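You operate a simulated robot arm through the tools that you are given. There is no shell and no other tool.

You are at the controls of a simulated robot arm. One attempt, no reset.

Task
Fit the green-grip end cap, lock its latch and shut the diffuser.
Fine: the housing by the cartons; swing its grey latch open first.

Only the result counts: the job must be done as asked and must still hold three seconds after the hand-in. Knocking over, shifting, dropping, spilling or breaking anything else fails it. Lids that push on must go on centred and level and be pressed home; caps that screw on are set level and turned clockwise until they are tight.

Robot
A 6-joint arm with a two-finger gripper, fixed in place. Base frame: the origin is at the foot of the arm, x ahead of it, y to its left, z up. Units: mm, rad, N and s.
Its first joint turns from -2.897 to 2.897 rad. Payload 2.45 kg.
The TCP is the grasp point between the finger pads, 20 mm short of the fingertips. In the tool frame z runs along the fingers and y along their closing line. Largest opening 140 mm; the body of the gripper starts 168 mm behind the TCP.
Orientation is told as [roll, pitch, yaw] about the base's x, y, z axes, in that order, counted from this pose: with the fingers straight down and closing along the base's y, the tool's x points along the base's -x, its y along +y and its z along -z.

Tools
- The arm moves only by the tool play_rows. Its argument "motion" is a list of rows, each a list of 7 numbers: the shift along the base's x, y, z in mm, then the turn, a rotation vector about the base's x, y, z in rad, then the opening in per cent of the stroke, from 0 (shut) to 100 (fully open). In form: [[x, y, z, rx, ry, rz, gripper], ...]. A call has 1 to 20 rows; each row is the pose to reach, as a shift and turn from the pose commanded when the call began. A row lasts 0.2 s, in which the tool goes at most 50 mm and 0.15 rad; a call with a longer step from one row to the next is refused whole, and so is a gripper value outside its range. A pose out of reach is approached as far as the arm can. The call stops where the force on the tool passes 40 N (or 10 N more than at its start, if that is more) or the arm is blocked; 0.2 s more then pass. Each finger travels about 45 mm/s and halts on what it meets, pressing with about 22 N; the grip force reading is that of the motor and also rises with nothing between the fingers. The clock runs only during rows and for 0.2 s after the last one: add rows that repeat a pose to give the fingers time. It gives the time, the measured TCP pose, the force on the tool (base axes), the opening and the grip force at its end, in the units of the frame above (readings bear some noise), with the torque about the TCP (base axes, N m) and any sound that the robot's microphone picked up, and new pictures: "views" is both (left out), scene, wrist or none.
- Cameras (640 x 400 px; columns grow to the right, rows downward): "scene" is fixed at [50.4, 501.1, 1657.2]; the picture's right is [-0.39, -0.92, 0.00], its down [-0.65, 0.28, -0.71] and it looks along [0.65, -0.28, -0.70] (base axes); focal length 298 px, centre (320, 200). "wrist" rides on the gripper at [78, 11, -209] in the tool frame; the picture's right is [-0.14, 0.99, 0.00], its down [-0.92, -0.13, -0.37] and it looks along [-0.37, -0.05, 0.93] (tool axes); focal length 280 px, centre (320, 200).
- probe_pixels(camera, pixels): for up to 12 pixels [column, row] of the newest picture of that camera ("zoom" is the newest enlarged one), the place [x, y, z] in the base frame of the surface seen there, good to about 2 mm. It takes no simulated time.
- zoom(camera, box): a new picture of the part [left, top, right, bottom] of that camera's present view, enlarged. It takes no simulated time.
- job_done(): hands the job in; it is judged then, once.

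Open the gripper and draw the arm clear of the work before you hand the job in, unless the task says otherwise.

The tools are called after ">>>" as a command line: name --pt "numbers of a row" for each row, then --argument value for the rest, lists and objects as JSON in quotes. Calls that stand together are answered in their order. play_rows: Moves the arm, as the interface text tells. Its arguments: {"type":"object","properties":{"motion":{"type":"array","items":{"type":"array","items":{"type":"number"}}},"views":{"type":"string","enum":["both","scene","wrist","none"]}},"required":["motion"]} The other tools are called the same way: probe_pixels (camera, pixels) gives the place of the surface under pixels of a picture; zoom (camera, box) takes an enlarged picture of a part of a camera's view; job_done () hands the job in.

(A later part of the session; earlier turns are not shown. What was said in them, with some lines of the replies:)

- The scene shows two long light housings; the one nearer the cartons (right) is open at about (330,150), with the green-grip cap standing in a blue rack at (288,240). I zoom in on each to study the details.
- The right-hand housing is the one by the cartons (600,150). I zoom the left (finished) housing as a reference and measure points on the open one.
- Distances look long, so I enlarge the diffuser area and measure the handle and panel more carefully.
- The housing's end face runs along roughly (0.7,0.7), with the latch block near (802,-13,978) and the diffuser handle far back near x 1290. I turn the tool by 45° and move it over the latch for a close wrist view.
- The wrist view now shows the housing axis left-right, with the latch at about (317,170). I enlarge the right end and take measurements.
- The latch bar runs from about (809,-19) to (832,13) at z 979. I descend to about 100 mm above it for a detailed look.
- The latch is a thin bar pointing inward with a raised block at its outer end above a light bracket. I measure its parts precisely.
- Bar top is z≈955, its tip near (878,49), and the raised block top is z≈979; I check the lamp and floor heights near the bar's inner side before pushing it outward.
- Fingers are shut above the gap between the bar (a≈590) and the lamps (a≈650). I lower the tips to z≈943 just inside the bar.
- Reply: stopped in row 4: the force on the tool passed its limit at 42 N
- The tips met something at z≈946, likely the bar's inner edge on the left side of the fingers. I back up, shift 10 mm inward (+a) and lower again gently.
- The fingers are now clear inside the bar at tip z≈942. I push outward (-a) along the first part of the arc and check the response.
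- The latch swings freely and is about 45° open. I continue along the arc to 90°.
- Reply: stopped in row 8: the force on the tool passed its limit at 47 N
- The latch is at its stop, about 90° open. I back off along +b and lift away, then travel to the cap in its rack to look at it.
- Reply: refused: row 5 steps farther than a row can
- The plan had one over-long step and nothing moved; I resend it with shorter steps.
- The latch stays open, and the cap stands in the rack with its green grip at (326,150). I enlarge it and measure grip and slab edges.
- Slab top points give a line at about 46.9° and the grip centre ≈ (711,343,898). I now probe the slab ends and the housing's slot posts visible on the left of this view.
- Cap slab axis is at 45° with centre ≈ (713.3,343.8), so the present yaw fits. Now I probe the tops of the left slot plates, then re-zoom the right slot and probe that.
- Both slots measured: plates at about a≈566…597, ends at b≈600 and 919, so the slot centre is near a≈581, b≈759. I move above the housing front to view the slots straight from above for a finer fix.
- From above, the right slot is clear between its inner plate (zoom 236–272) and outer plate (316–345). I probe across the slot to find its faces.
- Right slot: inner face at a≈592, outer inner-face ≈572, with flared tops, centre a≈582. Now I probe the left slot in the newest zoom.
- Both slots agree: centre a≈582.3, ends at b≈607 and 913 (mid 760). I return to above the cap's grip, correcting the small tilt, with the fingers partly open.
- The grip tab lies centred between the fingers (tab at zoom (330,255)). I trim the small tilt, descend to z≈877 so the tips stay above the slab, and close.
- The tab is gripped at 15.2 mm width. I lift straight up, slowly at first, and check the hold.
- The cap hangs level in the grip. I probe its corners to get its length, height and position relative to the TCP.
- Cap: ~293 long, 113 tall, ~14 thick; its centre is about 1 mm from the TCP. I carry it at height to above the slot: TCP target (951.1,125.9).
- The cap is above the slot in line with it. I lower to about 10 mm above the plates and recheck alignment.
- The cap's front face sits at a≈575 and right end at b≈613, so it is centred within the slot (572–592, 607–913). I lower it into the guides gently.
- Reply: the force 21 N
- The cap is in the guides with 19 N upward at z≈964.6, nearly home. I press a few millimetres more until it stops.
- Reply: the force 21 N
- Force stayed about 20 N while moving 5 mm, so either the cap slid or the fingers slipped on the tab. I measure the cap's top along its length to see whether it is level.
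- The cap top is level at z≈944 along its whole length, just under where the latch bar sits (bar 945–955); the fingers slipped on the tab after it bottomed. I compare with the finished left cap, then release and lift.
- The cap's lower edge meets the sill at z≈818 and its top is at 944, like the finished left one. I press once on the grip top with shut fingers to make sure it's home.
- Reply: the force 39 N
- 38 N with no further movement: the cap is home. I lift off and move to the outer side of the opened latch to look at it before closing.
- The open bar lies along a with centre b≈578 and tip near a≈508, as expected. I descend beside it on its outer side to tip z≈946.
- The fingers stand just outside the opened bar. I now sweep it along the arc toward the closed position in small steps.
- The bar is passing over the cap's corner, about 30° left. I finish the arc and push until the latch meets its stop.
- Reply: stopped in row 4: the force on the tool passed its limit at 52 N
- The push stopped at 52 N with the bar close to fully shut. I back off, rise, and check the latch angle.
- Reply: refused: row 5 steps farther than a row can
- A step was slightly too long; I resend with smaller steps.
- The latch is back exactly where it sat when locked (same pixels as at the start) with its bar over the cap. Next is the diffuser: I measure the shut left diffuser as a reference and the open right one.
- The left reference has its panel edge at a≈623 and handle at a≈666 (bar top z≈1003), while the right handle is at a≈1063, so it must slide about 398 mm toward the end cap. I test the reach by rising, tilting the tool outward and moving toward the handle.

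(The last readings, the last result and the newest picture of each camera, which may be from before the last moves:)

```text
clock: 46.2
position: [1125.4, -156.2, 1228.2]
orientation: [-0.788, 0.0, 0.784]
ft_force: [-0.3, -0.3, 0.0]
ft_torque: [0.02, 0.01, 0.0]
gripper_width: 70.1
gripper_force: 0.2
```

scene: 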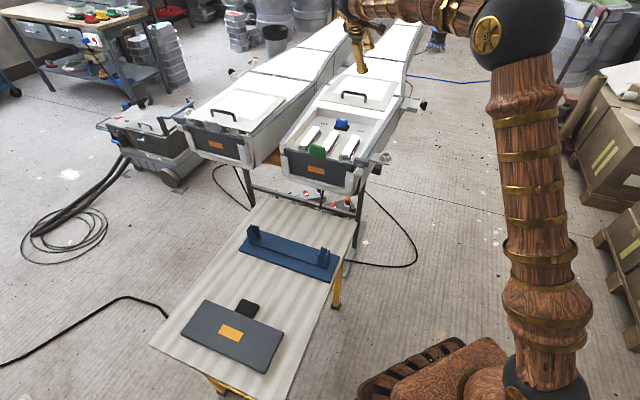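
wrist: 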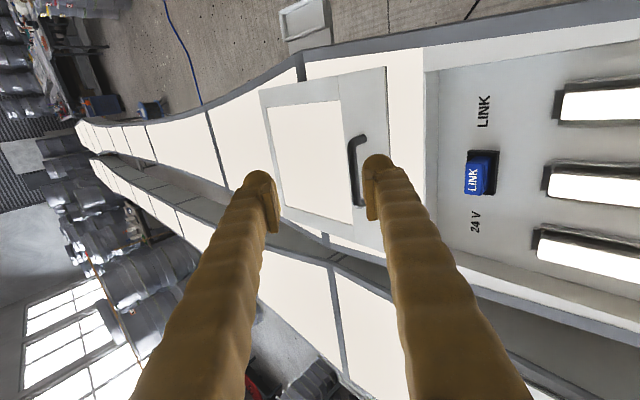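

The tilted pose at radius 1136 mm was reached without trouble. The handle shows at (355,170) in the wrist view; I zoom and measure it and the panel.

>>> zoom --camera "wrist" --box '[240, 50, 440, 260]'

>>> probe_pixels --camera "zoom" --pixels '[[352, 168], [340, 200], [343, 230], [350, 275], [360, 285], [365, 165], [382, 60], [385, 320], [330, 220], [420, 150], [300, 70], [375, 200]]'

```text
1.90 times, centred on (340, 155) of wrist
```

zoom: 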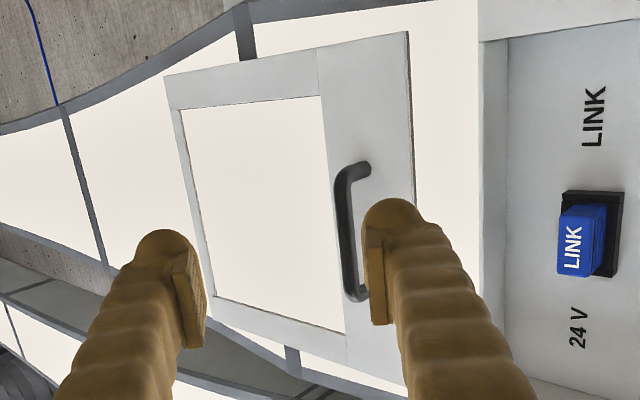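

```text
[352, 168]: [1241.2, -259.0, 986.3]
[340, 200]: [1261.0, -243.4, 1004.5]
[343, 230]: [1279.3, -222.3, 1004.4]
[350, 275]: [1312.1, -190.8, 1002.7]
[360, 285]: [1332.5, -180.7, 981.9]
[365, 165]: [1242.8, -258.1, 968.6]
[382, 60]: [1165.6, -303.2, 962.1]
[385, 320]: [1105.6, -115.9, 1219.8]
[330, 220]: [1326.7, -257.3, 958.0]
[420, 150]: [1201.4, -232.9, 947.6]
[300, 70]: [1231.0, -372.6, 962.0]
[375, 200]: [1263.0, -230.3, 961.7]
```

Handle bar centre is about a≈1062.5, b≈752, z≈997 with a 28 mm gap beneath. I narrow the fingers to ~30 mm and move to a pre-grasp point 60 mm short of the bar along the tool axis.

>>> play_rows --pt "15 -3 -20 0 0 0 40" --pt "40 -9 -55 0 0 0 30" --pt "65 -15 -95 0 0 0 21" --pt "90 -21 -133 0 0 0 21" --pt "110 -26 -163 0 0 0 21" --pt "123.7 -29.4 -183 0 0 0 21" --pt "123.7 -29.4 -183 0 0 0 21"

>>> zoom --camera "wrist" --box '[220, 100, 420, 270]'

>>> zoom --camera "scene" --box '[310, 40, 420, 140]'

```text
clock: 47.8
position: [1249.8, -185.3, 1046.2]
orientation: [-0.784, 0.002, 0.787]
ft_force: [0.5, 0.3, 0.5]
ft_torque: [0.03, 0.0, 0.01]
gripper_width: 29.3
gripper_force: 0.1
```

scene: 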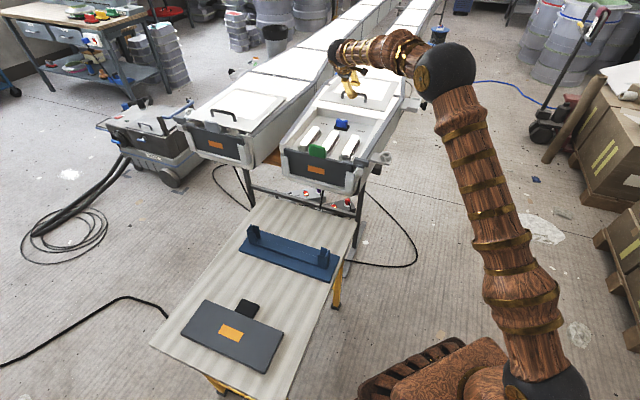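
wrist: 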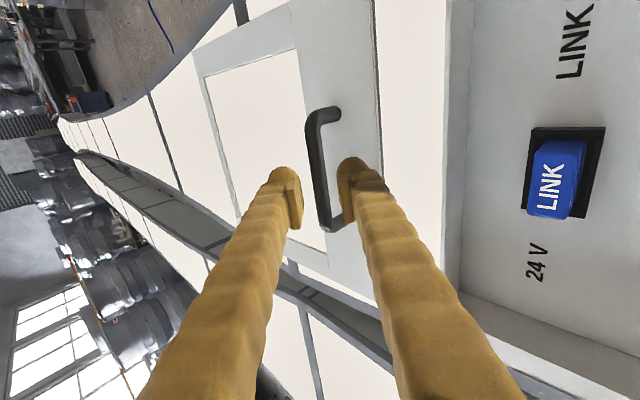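

```text
2.35 times, centred on (320, 185) of wrist
```

zoom: 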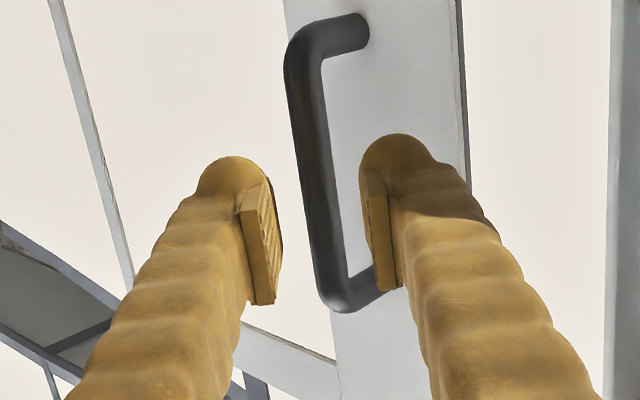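

```text
4.00 times, centred on (365, 90) of scene
```

zoom: 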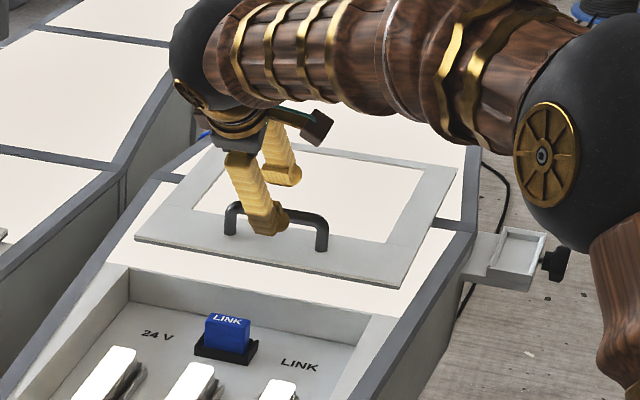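

The pre-grasp pose is reached and the bar passes between the fingers. I check the bar's position with probes before advancing.

>>> probe_pixels --camera "wrist" --pixels '[[313, 130], [317, 160], [321, 190], [325, 210], [335, 110], [330, 222], [312, 160], [324, 160], [316, 190], [327, 190], [350, 90], [330, 245]]'

```text
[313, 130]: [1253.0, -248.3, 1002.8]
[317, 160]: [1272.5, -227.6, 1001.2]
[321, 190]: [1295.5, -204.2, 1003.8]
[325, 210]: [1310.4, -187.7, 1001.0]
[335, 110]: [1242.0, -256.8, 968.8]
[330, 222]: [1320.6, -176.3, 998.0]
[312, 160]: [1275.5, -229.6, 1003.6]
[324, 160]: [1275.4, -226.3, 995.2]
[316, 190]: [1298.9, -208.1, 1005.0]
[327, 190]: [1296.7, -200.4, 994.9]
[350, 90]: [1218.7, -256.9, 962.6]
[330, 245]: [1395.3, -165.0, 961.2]
```

Bar centre refines to a≈1065, z≈997, which lies on the tool axis within 1 mm. I advance 62 mm along the tool axis and close on the bar.

>>> play_rows --pt "8 -8 -11.3 0 0 0 21" --pt "16 -16 -22.6 0 0 0 21" --pt "23 -23 -32.5 0 0 0 21" --pt "28 -28 -39.6 0 0 0 21" --pt "31 -31 -43.8 0 0 0 21" --pt "31 -31 -43.8 0 0 0 21" --pt "31 -31 -43.8 0 0 0 10" --pt "31 -31 -43.8 0 0 0 0" --pt "31 -31 -43.8 0 0 0 0" --pt "31 -31 -43.8 0 0 0 0"

>>> zoom --camera "wrist" --box '[220, 100, 420, 270]'

>>> zoom --camera "scene" --box '[310, 40, 420, 140]'

```text
clock: 50.0
position: [1281.2, -217.1, 1003.5]
orientation: [-0.788, 0.0, 0.784]
ft_force: [1.0, -0.1, 4.4]
ft_torque: [0.46, -0.48, -0.64]
gripper_width: 14.5
gripper_force: 41.1
```

scene: 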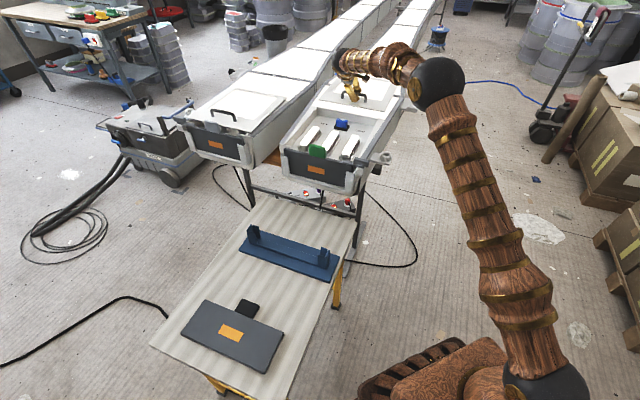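
wrist: 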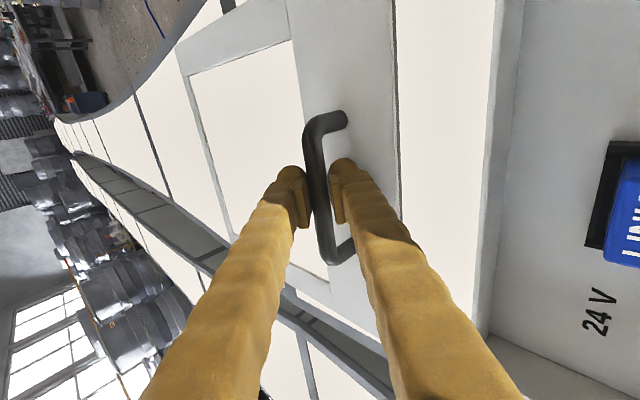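

```text
2.35 times, centred on (320, 185) of wrist
```

zoom: 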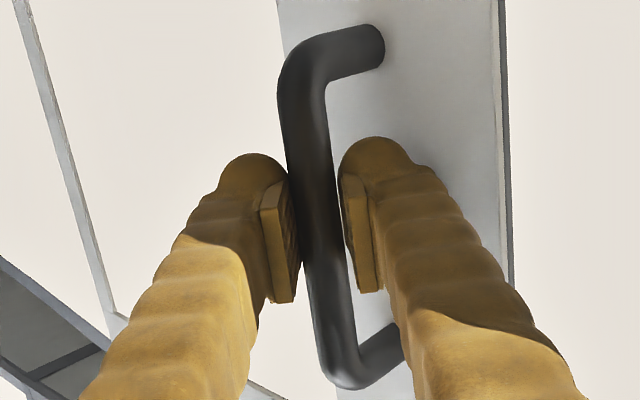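

```text
4.00 times, centred on (365, 90) of scene
```

zoom: 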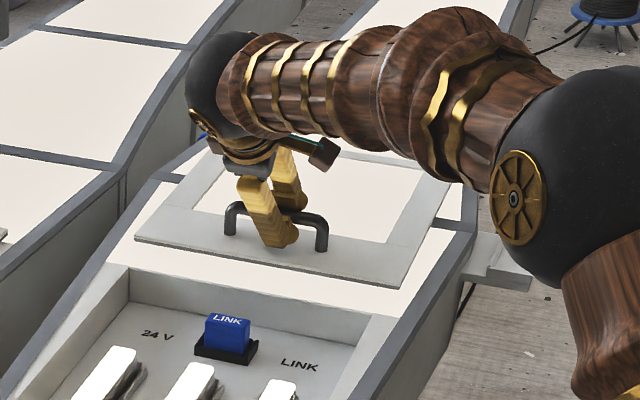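

The bar is held (14.5 mm). I pull gently 15 mm along -a to confirm the panel slides.

>>> play_rows --pt "-2 2 0 0 0 0 0" --pt "-5 5 0 0 0 0 0" --pt "-8 8 0 0 0 0 0" --pt "-10.6 10.6 0 0 0 0 0"

>>> zoom --camera "scene" --box '[310, 40, 420, 140]'

```text
clock: 51.0
position: [1269.4, -206.0, 1003.0]
orientation: [-0.787, -0.002, 0.784]
ft_force: [5.6, 5.4, 6.7]
ft_torque: [0.43, -0.53, -0.57]
gripper_width: 14.6
gripper_force: 40.6
```

scene: 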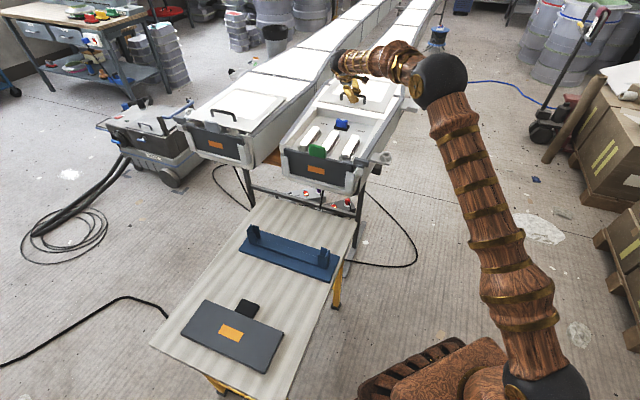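
wrist: 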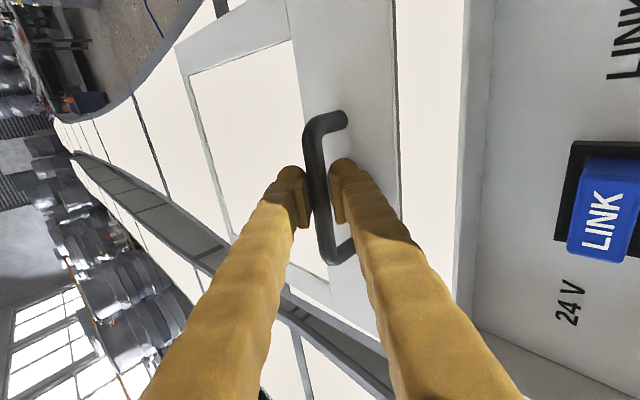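

```text
4.00 times, centred on (365, 90) of scene
```

zoom: 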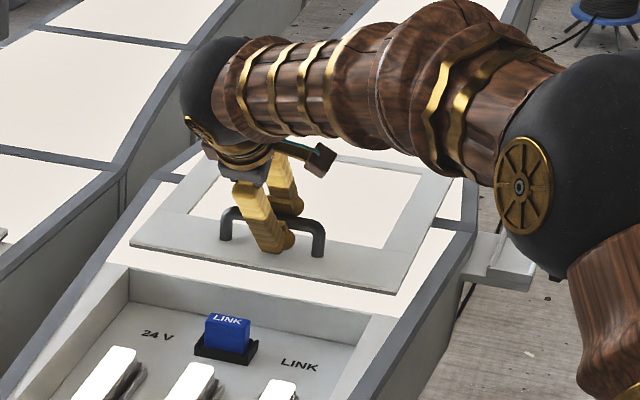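

It slides easily. I continue pulling 100 mm straight along -a and watch the side force.

>>> play_rows --pt "-5 5 0 0 0 0 0" --pt "-14 14 0 0 0 0 0" --pt "-24 24 0 0 0 0 0" --pt "-34 34 0 0 0 0 0" --pt "-44 44 0 0 0 0 0" --pt "-54 54 0 0 0 0 0" --pt "-64 64 0 0 0 0 0" --pt "-71 71 0 0 0 0 0"

>>> zoom --camera "scene" --box '[280, 60, 420, 190]'

>>> probe_pixels --camera "zoom" --pixels '[[300, 200], [330, 190], [288, 195]]'

```text
clock: 52.8
position: [1199.3, -136.5, 1003.1]
orientation: [-0.787, 0.001, 0.787]
ft_force: [14.9, 13.0, -6.3]
ft_torque: [0.63, -0.56, -0.46]
gripper_width: 14.7
gripper_force: 40.9
```

scene: 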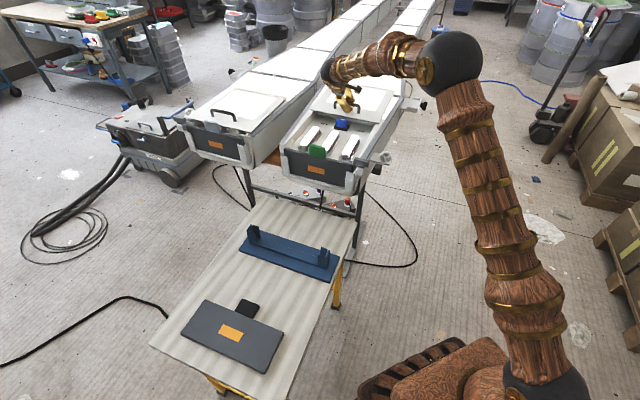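
wrist: 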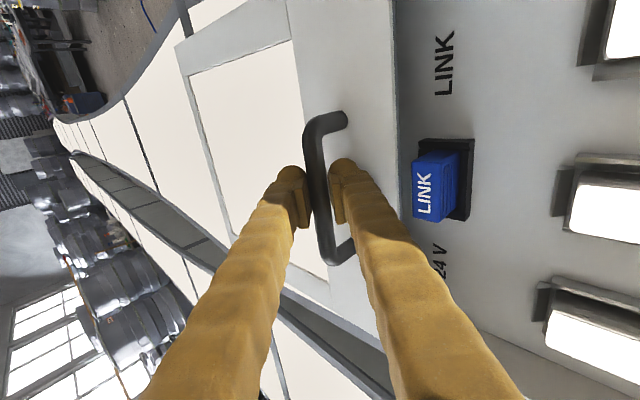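

```text
3.08 times, centred on (350, 125) of scene
```

zoom: 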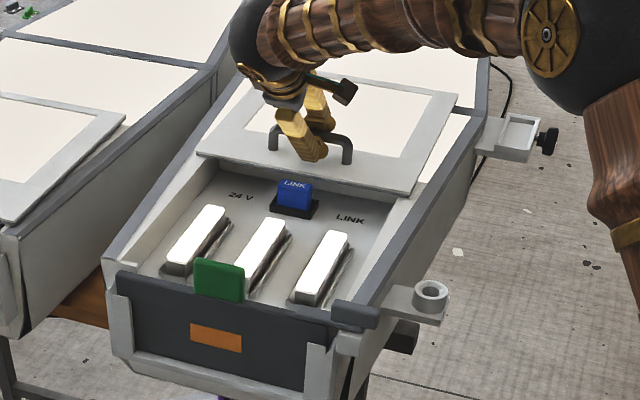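

```text
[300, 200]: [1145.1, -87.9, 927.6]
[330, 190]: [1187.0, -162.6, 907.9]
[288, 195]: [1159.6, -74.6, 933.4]
```

The side force has grown to about 20 N along +b, so the slide axis drifts slightly toward +b. I shift 3 mm along +b in place and read the force.

>>> play_rows --pt "0.7 0.7 0 0 0 0 0" --pt "1.4 1.4 0 0 0 0 0" --pt "2.1 2.1 0 0 0 0 0" --pt "2.1 2.1 0 0 0 0 0" --views "none"

```text
clock: 53.8
position: [1200.5, -135.9, 1002.3]
orientation: [-0.787, 0.001, 0.781]
ft_force: [-20.3, -22.8, -3.5]
ft_torque: [0.3, -0.2, -0.88]
gripper_width: 14.9
gripper_force: 40.8
```

Zero side force lies about 1.2 mm of +b per 115 mm of travel. I set that offset and continue pulling 195 mm with the corrected direction.

>>> play_rows --pt "-1.3 -1.3 0 0 0 0 0" --pt "-6.5 4.1 0 0 0 0 0" --pt "-16.5 14.2 0 0 0 0 0" --pt "-27 24.9 0 0 0 0 0" --pt "-37.5 35.6 0 0 0 0 0" --pt "-48 46.3 0 0 0 0 0" --pt "-58.5 57 0 0 0 0 0" --pt "-69 67.7 0 0 0 0 0" --pt "-79.5 78.4 0 0 0 0 0" --pt "-90 89.1 0 0 0 0 0" --pt "-100.5 99.8 0 0 0 0 0" --pt "-111 110.5 0 0 0 0 0"

>>> zoom --camera "scene" --box '[270, 80, 410, 200]'

```text
clock: 56.4
position: [1090.3, -24.0, 1002.0]
orientation: [-0.785, 0.001, 0.783]
ft_force: [-14.8, -16.4, -5.3]
ft_torque: [0.33, -0.26, -0.86]
gripper_width: 14.7
gripper_force: 40.4
```

scene: 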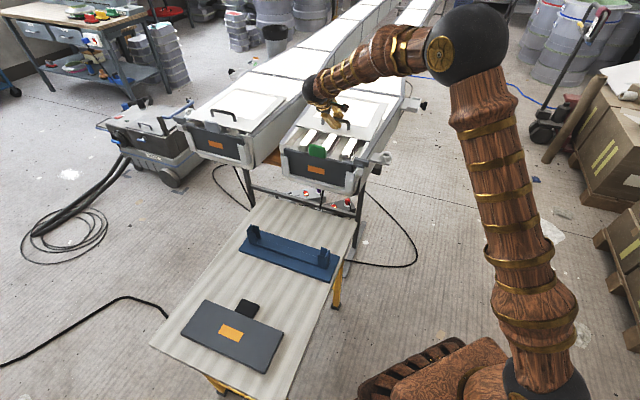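
wrist: 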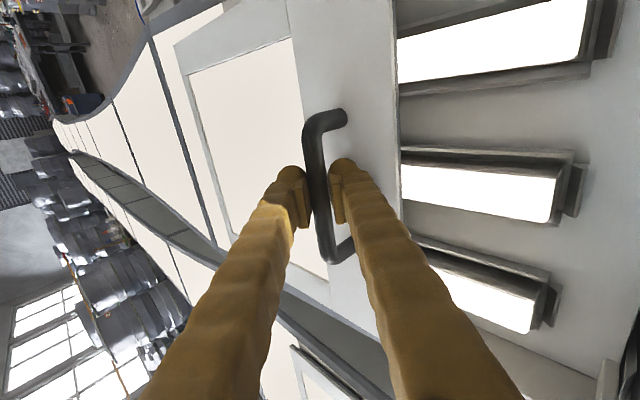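

```text
3.33 times, centred on (340, 140) of scene
```

zoom: 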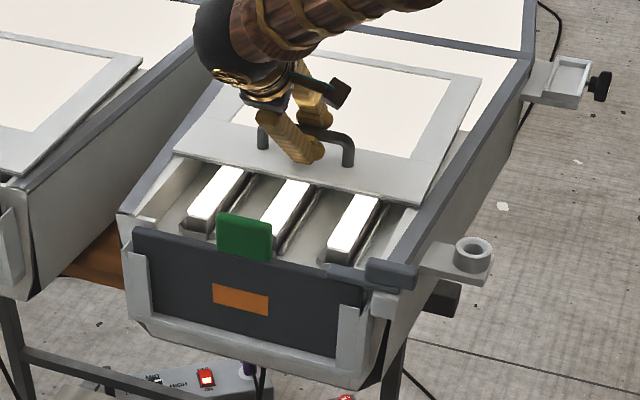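

Travel is fine (handle now a≈793), the side force is now about −22 N, so I take back 1.3 mm of +b and pull straight 100 mm further.

>>> play_rows --pt "-0.9 -0.9 0 0 0 0 0" --pt "-6 4.2 0 0 0 0 0" --pt "-16 14.2 0 0 0 0 0" --pt "-26 24.2 0 0 0 0 0" --pt "-36 34.2 0 0 0 0 0" --pt "-46 44.2 0 0 0 0 0" --pt "-56 54.2 0 0 0 0 0" --pt "-65 63.2 0 0 0 0 0" --pt "-71.5 69.7 0 0 0 0 0"

>>> zoom --camera "scene" --box '[270, 80, 410, 200]'

>>> probe_pixels --camera "zoom" --pixels '[[160, 190], [250, 215], [390, 250], [300, 225], [340, 240], [120, 212]]'

```text
clock: 58.4
position: [1020.1, 46.0, 1003.3]
orientation: [-0.785, 0.002, 0.784]
ft_force: [12.8, 12.5, -19.4]
ft_torque: [0.65, -0.5, -0.45]
gripper_width: 14.7
gripper_force: 40.1
```

scene: 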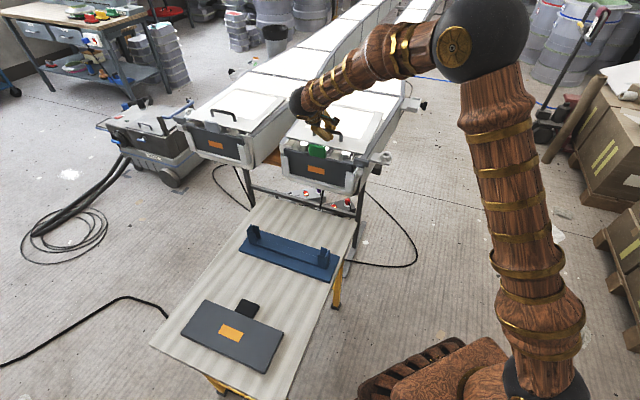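
wrist: 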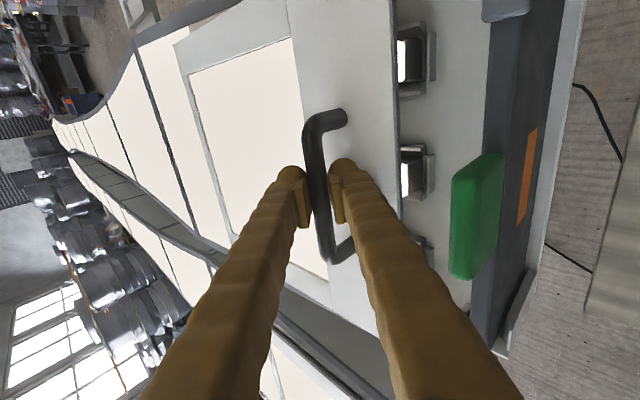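

```text
3.33 times, centred on (340, 140) of scene
```

zoom: 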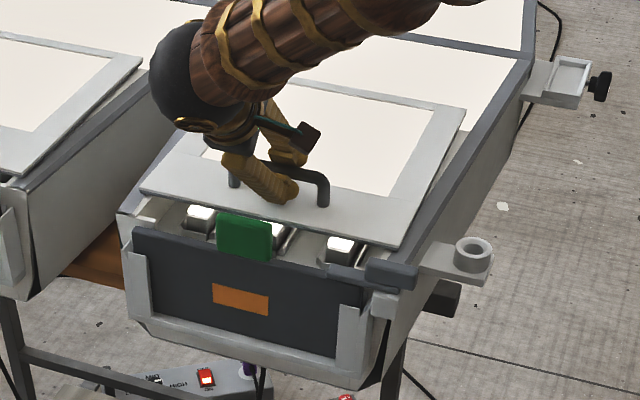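

```text
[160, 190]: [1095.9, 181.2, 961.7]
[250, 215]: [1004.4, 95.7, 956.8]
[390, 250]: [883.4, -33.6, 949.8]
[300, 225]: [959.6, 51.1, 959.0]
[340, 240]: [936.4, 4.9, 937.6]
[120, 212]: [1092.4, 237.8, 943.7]
```

The panel edge is at a≈643 with about 20 mm left; side force is +18 N and vertical −19 N. I correct 0.9 mm in b, 1 mm down, and pull the last part slowly.

>>> play_rows --pt "0.6 0.6 -1 0 0 0 0" --pt "-2.4 3.6 -1 0 0 0 0" --pt "-5.4 6.6 -1 0 0 0 0" --pt "-7.9 9.1 -1 0 0 0 0" --pt "-10.4 11.6 -1 0 0 0 0" --pt "-11.9 13.1 -1 0 0 0 0" --pt "-11.9 13.1 -1 0 0 0 0"

>>> zoom --camera "scene" --box '[270, 80, 410, 200]'

>>> probe_pixels --camera "zoom" --pixels '[[140, 200], [200, 216], [290, 236], [340, 248], [390, 258], [150, 200]]'

```text
clock: 60.0
position: [1008.3, 59.3, 1002.1]
orientation: [-0.788, 0.0, 0.784]
ft_force: [-10.6, -11.7, 16.6]
ft_torque: [0.25, -0.39, -0.83]
gripper_width: 14.6
gripper_force: 40.2
```

scene: 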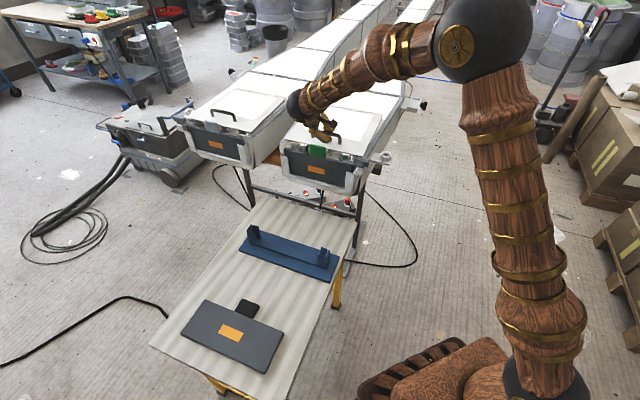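
wrist: 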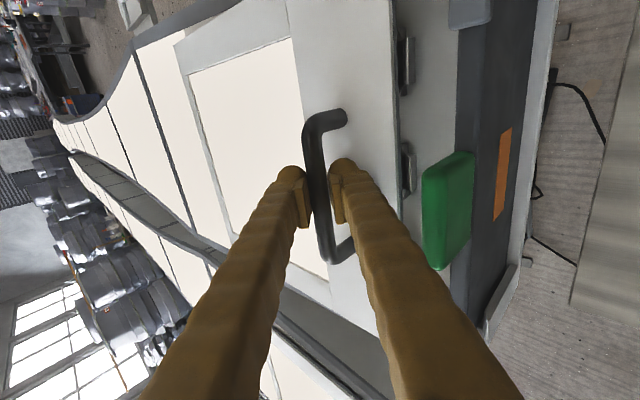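

```text
3.33 times, centred on (340, 140) of scene
```

zoom: 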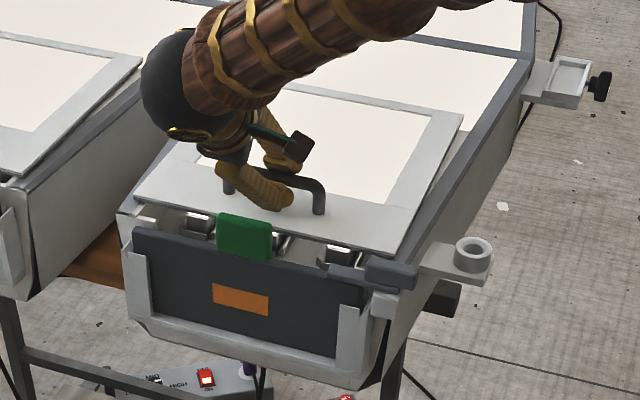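

```text
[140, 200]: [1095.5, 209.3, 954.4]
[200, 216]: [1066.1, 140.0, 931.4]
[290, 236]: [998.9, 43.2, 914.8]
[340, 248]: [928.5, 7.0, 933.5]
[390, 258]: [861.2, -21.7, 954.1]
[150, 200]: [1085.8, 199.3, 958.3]
```

The edge is at a≈627 versus 623 on the finished one. I relieve the side forces and pull in 1 mm steps until the stop is felt.

>>> play_rows --pt "-0.4 -0.4 0.5 0 0 0 0" --pt "-1.1 0.3 0.5 0 0 0 0" --pt "-1.8 1.0 0.5 0 0 0 0" --pt "-2.5 1.7 0.5 0 0 0 0" --pt "-3.2 2.4 0.5 0 0 0 0" --pt "-3.9 3.1 0.5 0 0 0 0" --pt "-4.6 3.8 0.5 0 0 0 0" --pt "-5.3 4.5 0.5 0 0 0 0" --pt "-6 5.2 0.5 0 0 0 0"

>>> zoom --camera "scene" --box '[270, 80, 410, 200]'

>>> probe_pixels --camera "zoom" --pixels '[[136, 202], [145, 202], [150, 203], [300, 238], [340, 248], [390, 258], [380, 255]]'

```text
clock: 62.0
position: [1001.2, 64.7, 1001.3]
orientation: [-0.786, -0.002, 0.785]
ft_force: [0.4, 4.7, 12.0]
ft_torque: [0.5, -0.55, -0.55]
gripper_width: 14.5
gripper_force: 40.8
```

scene: 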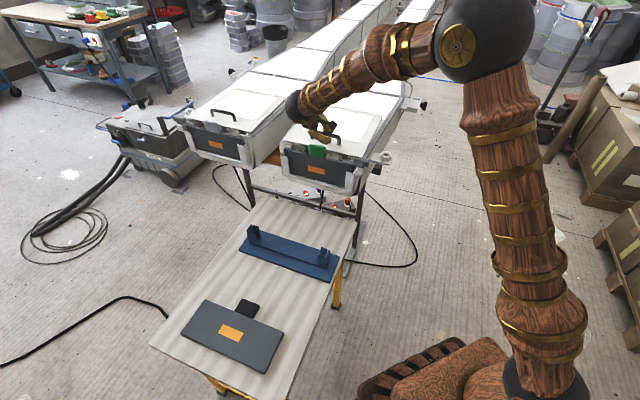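
wrist: 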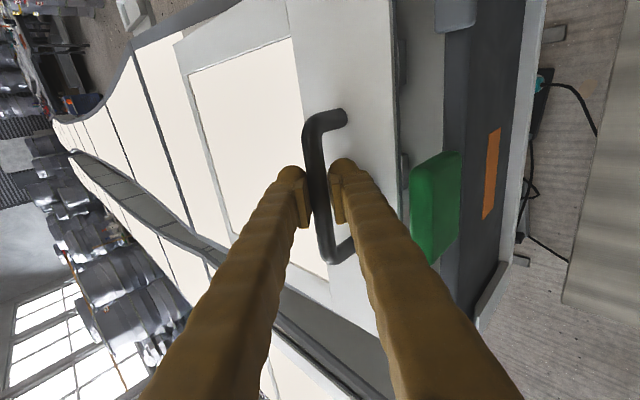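

```text
3.33 times, centred on (340, 140) of scene
```

zoom: 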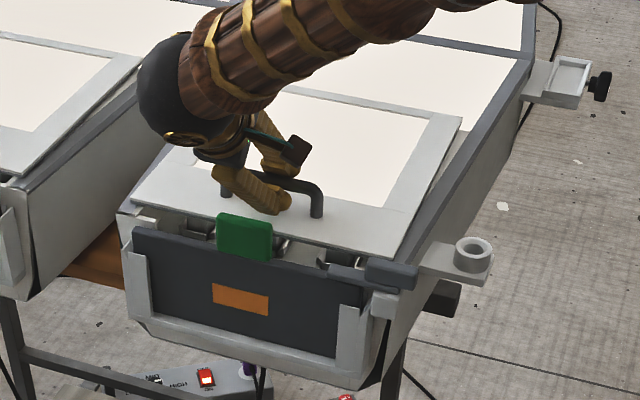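

```text
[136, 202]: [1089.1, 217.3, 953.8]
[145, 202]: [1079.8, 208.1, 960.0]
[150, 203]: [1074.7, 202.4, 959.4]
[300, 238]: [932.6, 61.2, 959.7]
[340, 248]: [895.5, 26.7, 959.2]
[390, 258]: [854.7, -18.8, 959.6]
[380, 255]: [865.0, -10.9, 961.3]
```

The edge is now near a≈616 and no stop is felt yet; the left reference's mid-edge also measured ≈617. I re-measure the left diffuser's edge and handle more carefully.

>>> zoom --camera "scene" --box '[180, 90, 270, 160]'

>>> probe_pixels --camera "zoom" --pixels '[[100, 175], [130, 182], [300, 228], [330, 235], [420, 255], [440, 260], [480, 270], [230, 205], [230, 130], [280, 135], [330, 150], [110, 178]]'

```text
5.71 times, centred on (225, 125) of scene
```

zoom: 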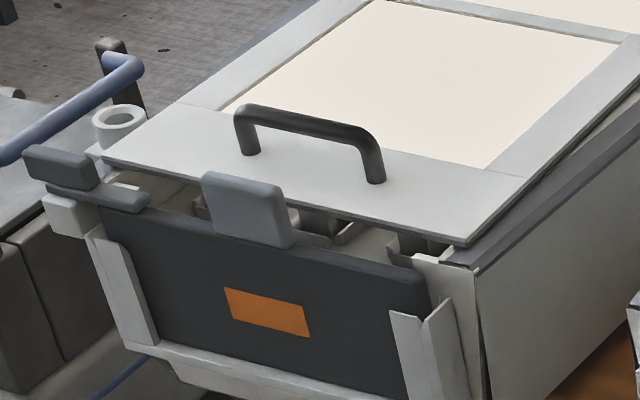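

```text
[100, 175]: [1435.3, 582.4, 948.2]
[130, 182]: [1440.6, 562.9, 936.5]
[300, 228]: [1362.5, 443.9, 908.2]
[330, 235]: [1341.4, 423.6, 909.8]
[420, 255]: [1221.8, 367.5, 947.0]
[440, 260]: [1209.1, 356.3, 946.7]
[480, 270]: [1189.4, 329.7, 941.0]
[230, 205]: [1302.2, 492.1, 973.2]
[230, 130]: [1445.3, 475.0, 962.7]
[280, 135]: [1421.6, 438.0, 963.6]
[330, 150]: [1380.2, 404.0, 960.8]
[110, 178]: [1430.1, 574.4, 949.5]
```

My pixels fell below the edge; the edge runs from (102,158) to (460,245) in this zoom, so I probe along it.

>>> probe_pixels --camera "zoom" --pixels '[[130, 162], [160, 169], [310, 204], [340, 212], [380, 221], [440, 236], [455, 240], [240, 110], [300, 120], [360, 133], [250, 150], [376, 180]]'

>>> zoom --camera "scene" --box '[290, 100, 400, 180]'

```text
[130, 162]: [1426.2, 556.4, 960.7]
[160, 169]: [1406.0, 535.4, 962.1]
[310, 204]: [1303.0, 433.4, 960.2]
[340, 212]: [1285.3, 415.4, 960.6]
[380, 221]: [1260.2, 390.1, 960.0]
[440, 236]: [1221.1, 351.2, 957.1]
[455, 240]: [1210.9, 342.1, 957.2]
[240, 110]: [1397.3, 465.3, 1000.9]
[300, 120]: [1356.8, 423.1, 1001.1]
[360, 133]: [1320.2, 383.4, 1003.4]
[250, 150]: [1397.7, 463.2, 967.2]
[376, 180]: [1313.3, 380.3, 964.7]
```

```text
5.00 times, centred on (345, 140) of scene
```

zoom: 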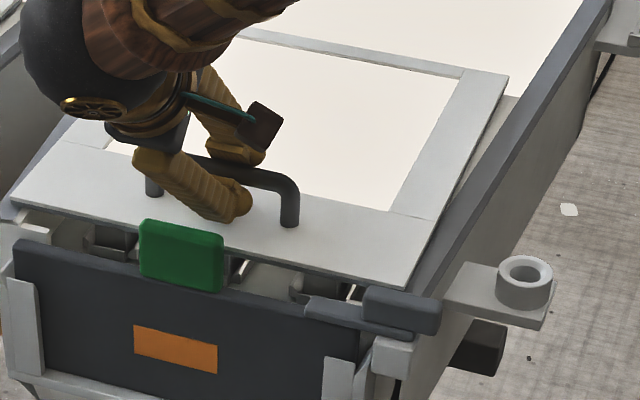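

The left reference edge is consistently a≈615. I probe the right panel's edge the same way.

>>> probe_pixels --camera "zoom" --pixels '[[40, 202], [70, 209], [110, 218], [250, 249], [300, 260], [350, 271], [395, 282], [150, 190], [290, 220], [292, 200], [270, 175]]'

```text
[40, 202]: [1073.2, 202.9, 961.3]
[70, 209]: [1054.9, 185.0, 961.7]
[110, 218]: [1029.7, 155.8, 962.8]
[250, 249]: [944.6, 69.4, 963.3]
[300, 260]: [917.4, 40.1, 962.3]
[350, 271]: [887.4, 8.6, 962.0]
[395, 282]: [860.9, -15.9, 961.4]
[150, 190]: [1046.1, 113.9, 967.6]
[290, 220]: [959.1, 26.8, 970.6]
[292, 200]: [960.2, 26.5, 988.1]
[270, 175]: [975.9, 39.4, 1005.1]
```

Handle legs now match the reference (a≈659 vs 660). I continue in 1 mm steps to confirm there is an end stop.

>>> play_rows --pt "-0.7 0.7 0 0 0 0 0" --pt "-1.4 1.4 0 0 0 0 0" --pt "-2.1 2.1 0 0 0 0 0" --pt "-2.8 2.8 0 0 0 0 0" --pt "-3.5 3.5 0 0 0 0 0"

>>> zoom --camera "scene" --box '[290, 100, 400, 180]'

>>> probe_pixels --camera "zoom" --pixels '[[40, 202], [70, 209], [250, 249], [300, 260], [350, 271], [150, 190], [290, 220]]'

```text
clock: 62.9
position: [1000.3, 65.5, 1001.7]
orientation: [-0.789, -0.003, 0.786]
ft_force: [9.9, -3.8, -4.1]
ft_torque: [0.54, -0.52, -0.64]
gripper_width: 14.4
gripper_force: 40.4
stopped in row 4: the force on the tool passed its limit at 45 N (the readings are from after the stop); the commanded pose is now the measured one
```

scene: 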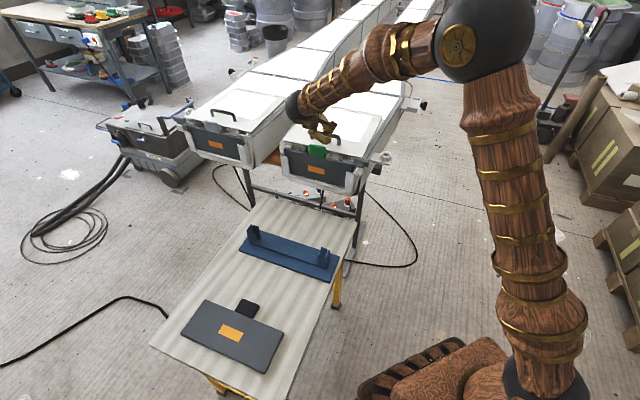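
wrist: 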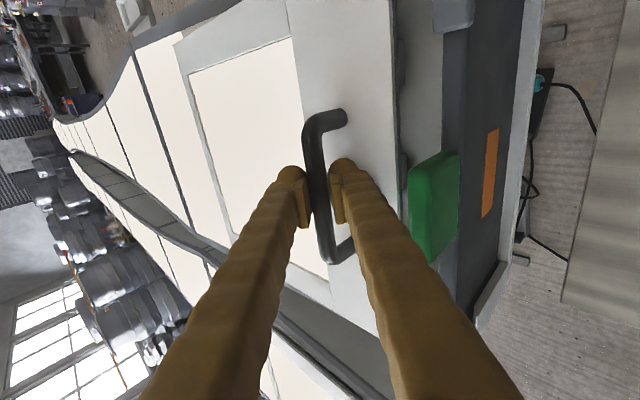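

```text
5.00 times, centred on (345, 140) of scene
```

zoom: 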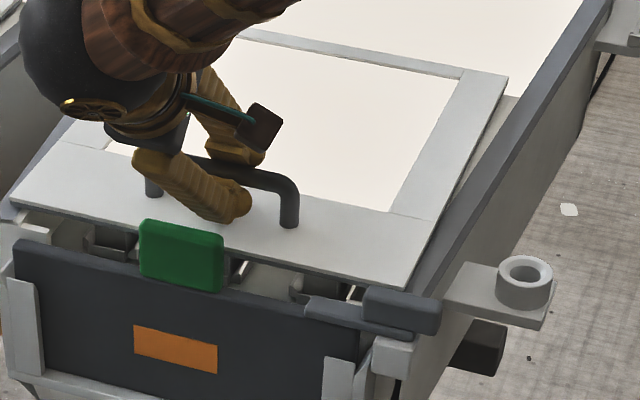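

```text
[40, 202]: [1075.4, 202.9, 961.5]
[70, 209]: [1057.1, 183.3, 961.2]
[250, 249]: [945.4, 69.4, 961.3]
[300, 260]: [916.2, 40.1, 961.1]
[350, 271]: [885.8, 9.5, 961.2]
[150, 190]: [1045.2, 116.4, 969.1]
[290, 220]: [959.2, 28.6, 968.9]
```

The end stop was met at 45 N, matching the reference position: the diffuser is shut. I open the fingers a little and withdraw along the tool axis.

>>> play_rows --pt "0 0 0 0 0 0 15" --pt "0 0 0 0 0 0 20" --pt "0 0 0 0 0 0 20" --pt "0 0 0 0 0 0 20" --pt "-4 4 5.7 0 0 0 20" --pt "-12 12 17 0 0 0 20" --pt "-22 22 31 0 0 0 20" --pt "-32 32 46 0 0 0 20" --pt "-40 40 75 0 0 0 20" --pt "-45 45 115 0 0 0 20" --pt "-45 45 155 0 0 0 20"

>>> zoom --camera "scene" --box '[270, 80, 410, 200]'

```text
clock: 65.3
position: [956.2, 111.3, 1158.3]
orientation: [-0.788, 0.001, 0.786]
ft_force: [0.5, 0.3, 0.2]
ft_torque: [-0.03, -0.03, 0.02]
gripper_width: 28.1
gripper_force: 0.0
```

scene: 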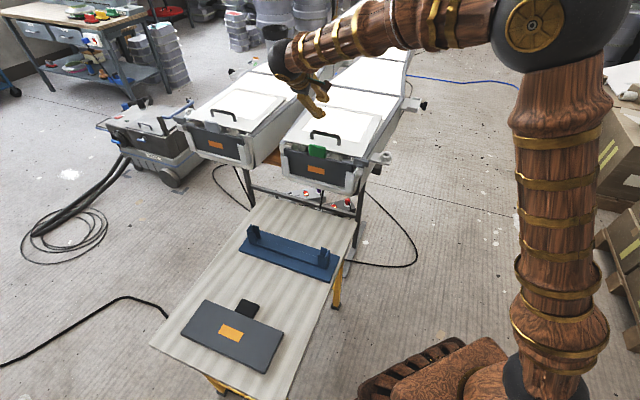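
wrist: 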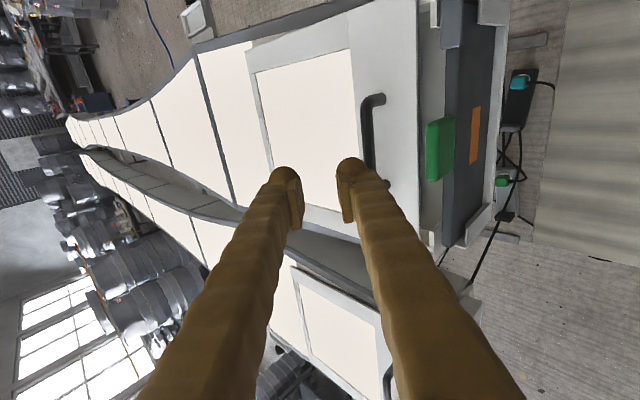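

```text
3.33 times, centred on (340, 140) of scene
```

zoom: 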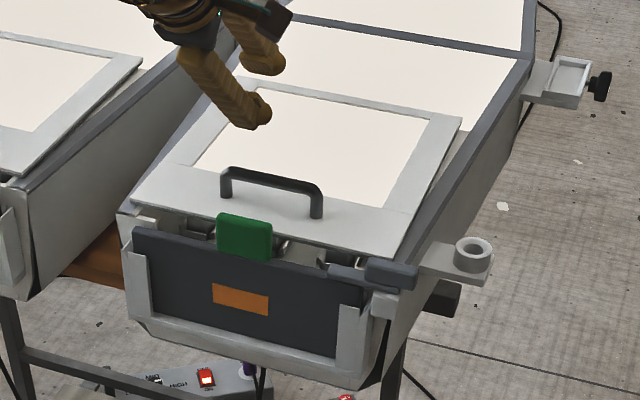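

Everything looks in place: cap level, latch over its corner, diffuser shut like the left one. I rise, straighten the tool, open the gripper and return near the start pose.

>>> play_rows --pt "-10 0 40 0 0 0 20" --pt "-25 0 80 0.05 0.05 0 30" --pt "-50 0 115 0.1 0.1 0 40" --pt "-80 0 140 0.18 0.18 0 50" --pt "-115 0 150 0.26 0.26 0 60" --pt "-150 0 150 0.34 0.34 0 70" --pt "-185 0 150 0.42 0.42 0 80" --pt "-220 0 150 0.5 0.5 0 90" --pt "-250 0 150 0.555 0.555 0 100" --pt "-275 0 150 0.555 0.555 0 100" --pt "-275 0 150 0.555 0.555 0 100" --pt "-275 0 150 0.555 0.555 0 100"

>>> zoom --camera "scene" --box '[270, 80, 410, 200]'

>>> zoom --camera "scene" --box '[330, 140, 400, 200]'

```text
clock: 67.9
position: [681.4, 110.6, 1305.9]
orientation: [-0.002, 0.0, 0.785]
ft_force: [0.4, -0.4, 0.3]
ft_torque: [-0.02, -0.01, -0.01]
gripper_width: 139.9
gripper_force: 0.1
```

scene: 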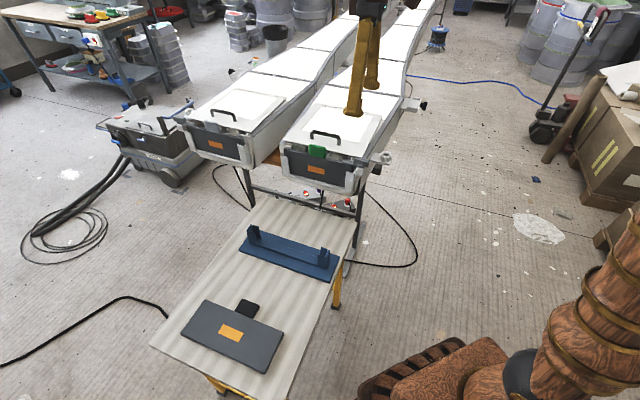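
wrist: 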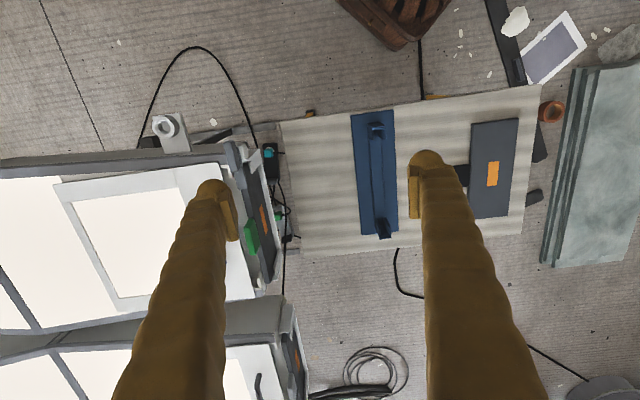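

```text
3.33 times, centred on (340, 140) of scene
```

zoom: 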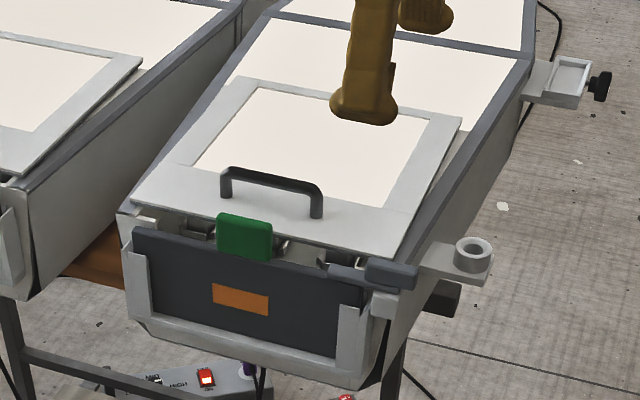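

```text
6.67 times, centred on (365, 170) of scene
```

zoom: 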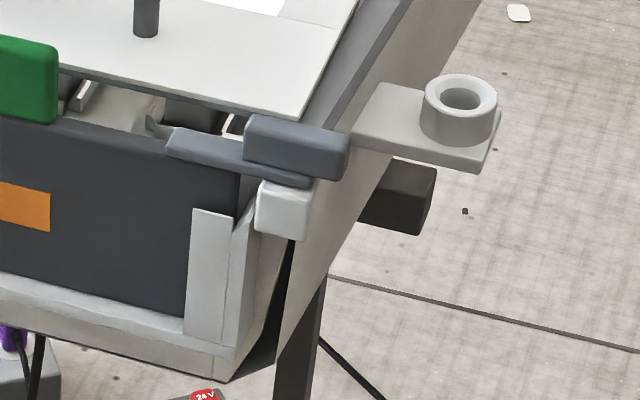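

The cap sits level in its slots, the latch bar lies over its corner at the locked position (zoom (240,150)), the diffuser is shut, and the arm is clear with the gripper open. I hand the job in.

>>> job_done

```text
The job is handed in.
```

The green-grip end cap is fitted in the housing by the cartons, its grey latch is locked over it, and the diffuser is shut. I've handed the job in but haven't seen a verdict.

- **End cap:** it sits level, with its top at about z 944 along its whole length. It did not move under a 38 N press on the grip.
- **Latch:** I swung it open about 90° before fitting the cap. It is now back at its stop, in the position it had at the start.
- **Diffuser:** I pulled it by the handle about 400 mm until it met its end stop. The handle lines up with the shut diffuser on the left housing to within about 1 mm.

Nothing else was knocked or shifted that I could see. The arm is drawn clear near its start position with the gripper open.
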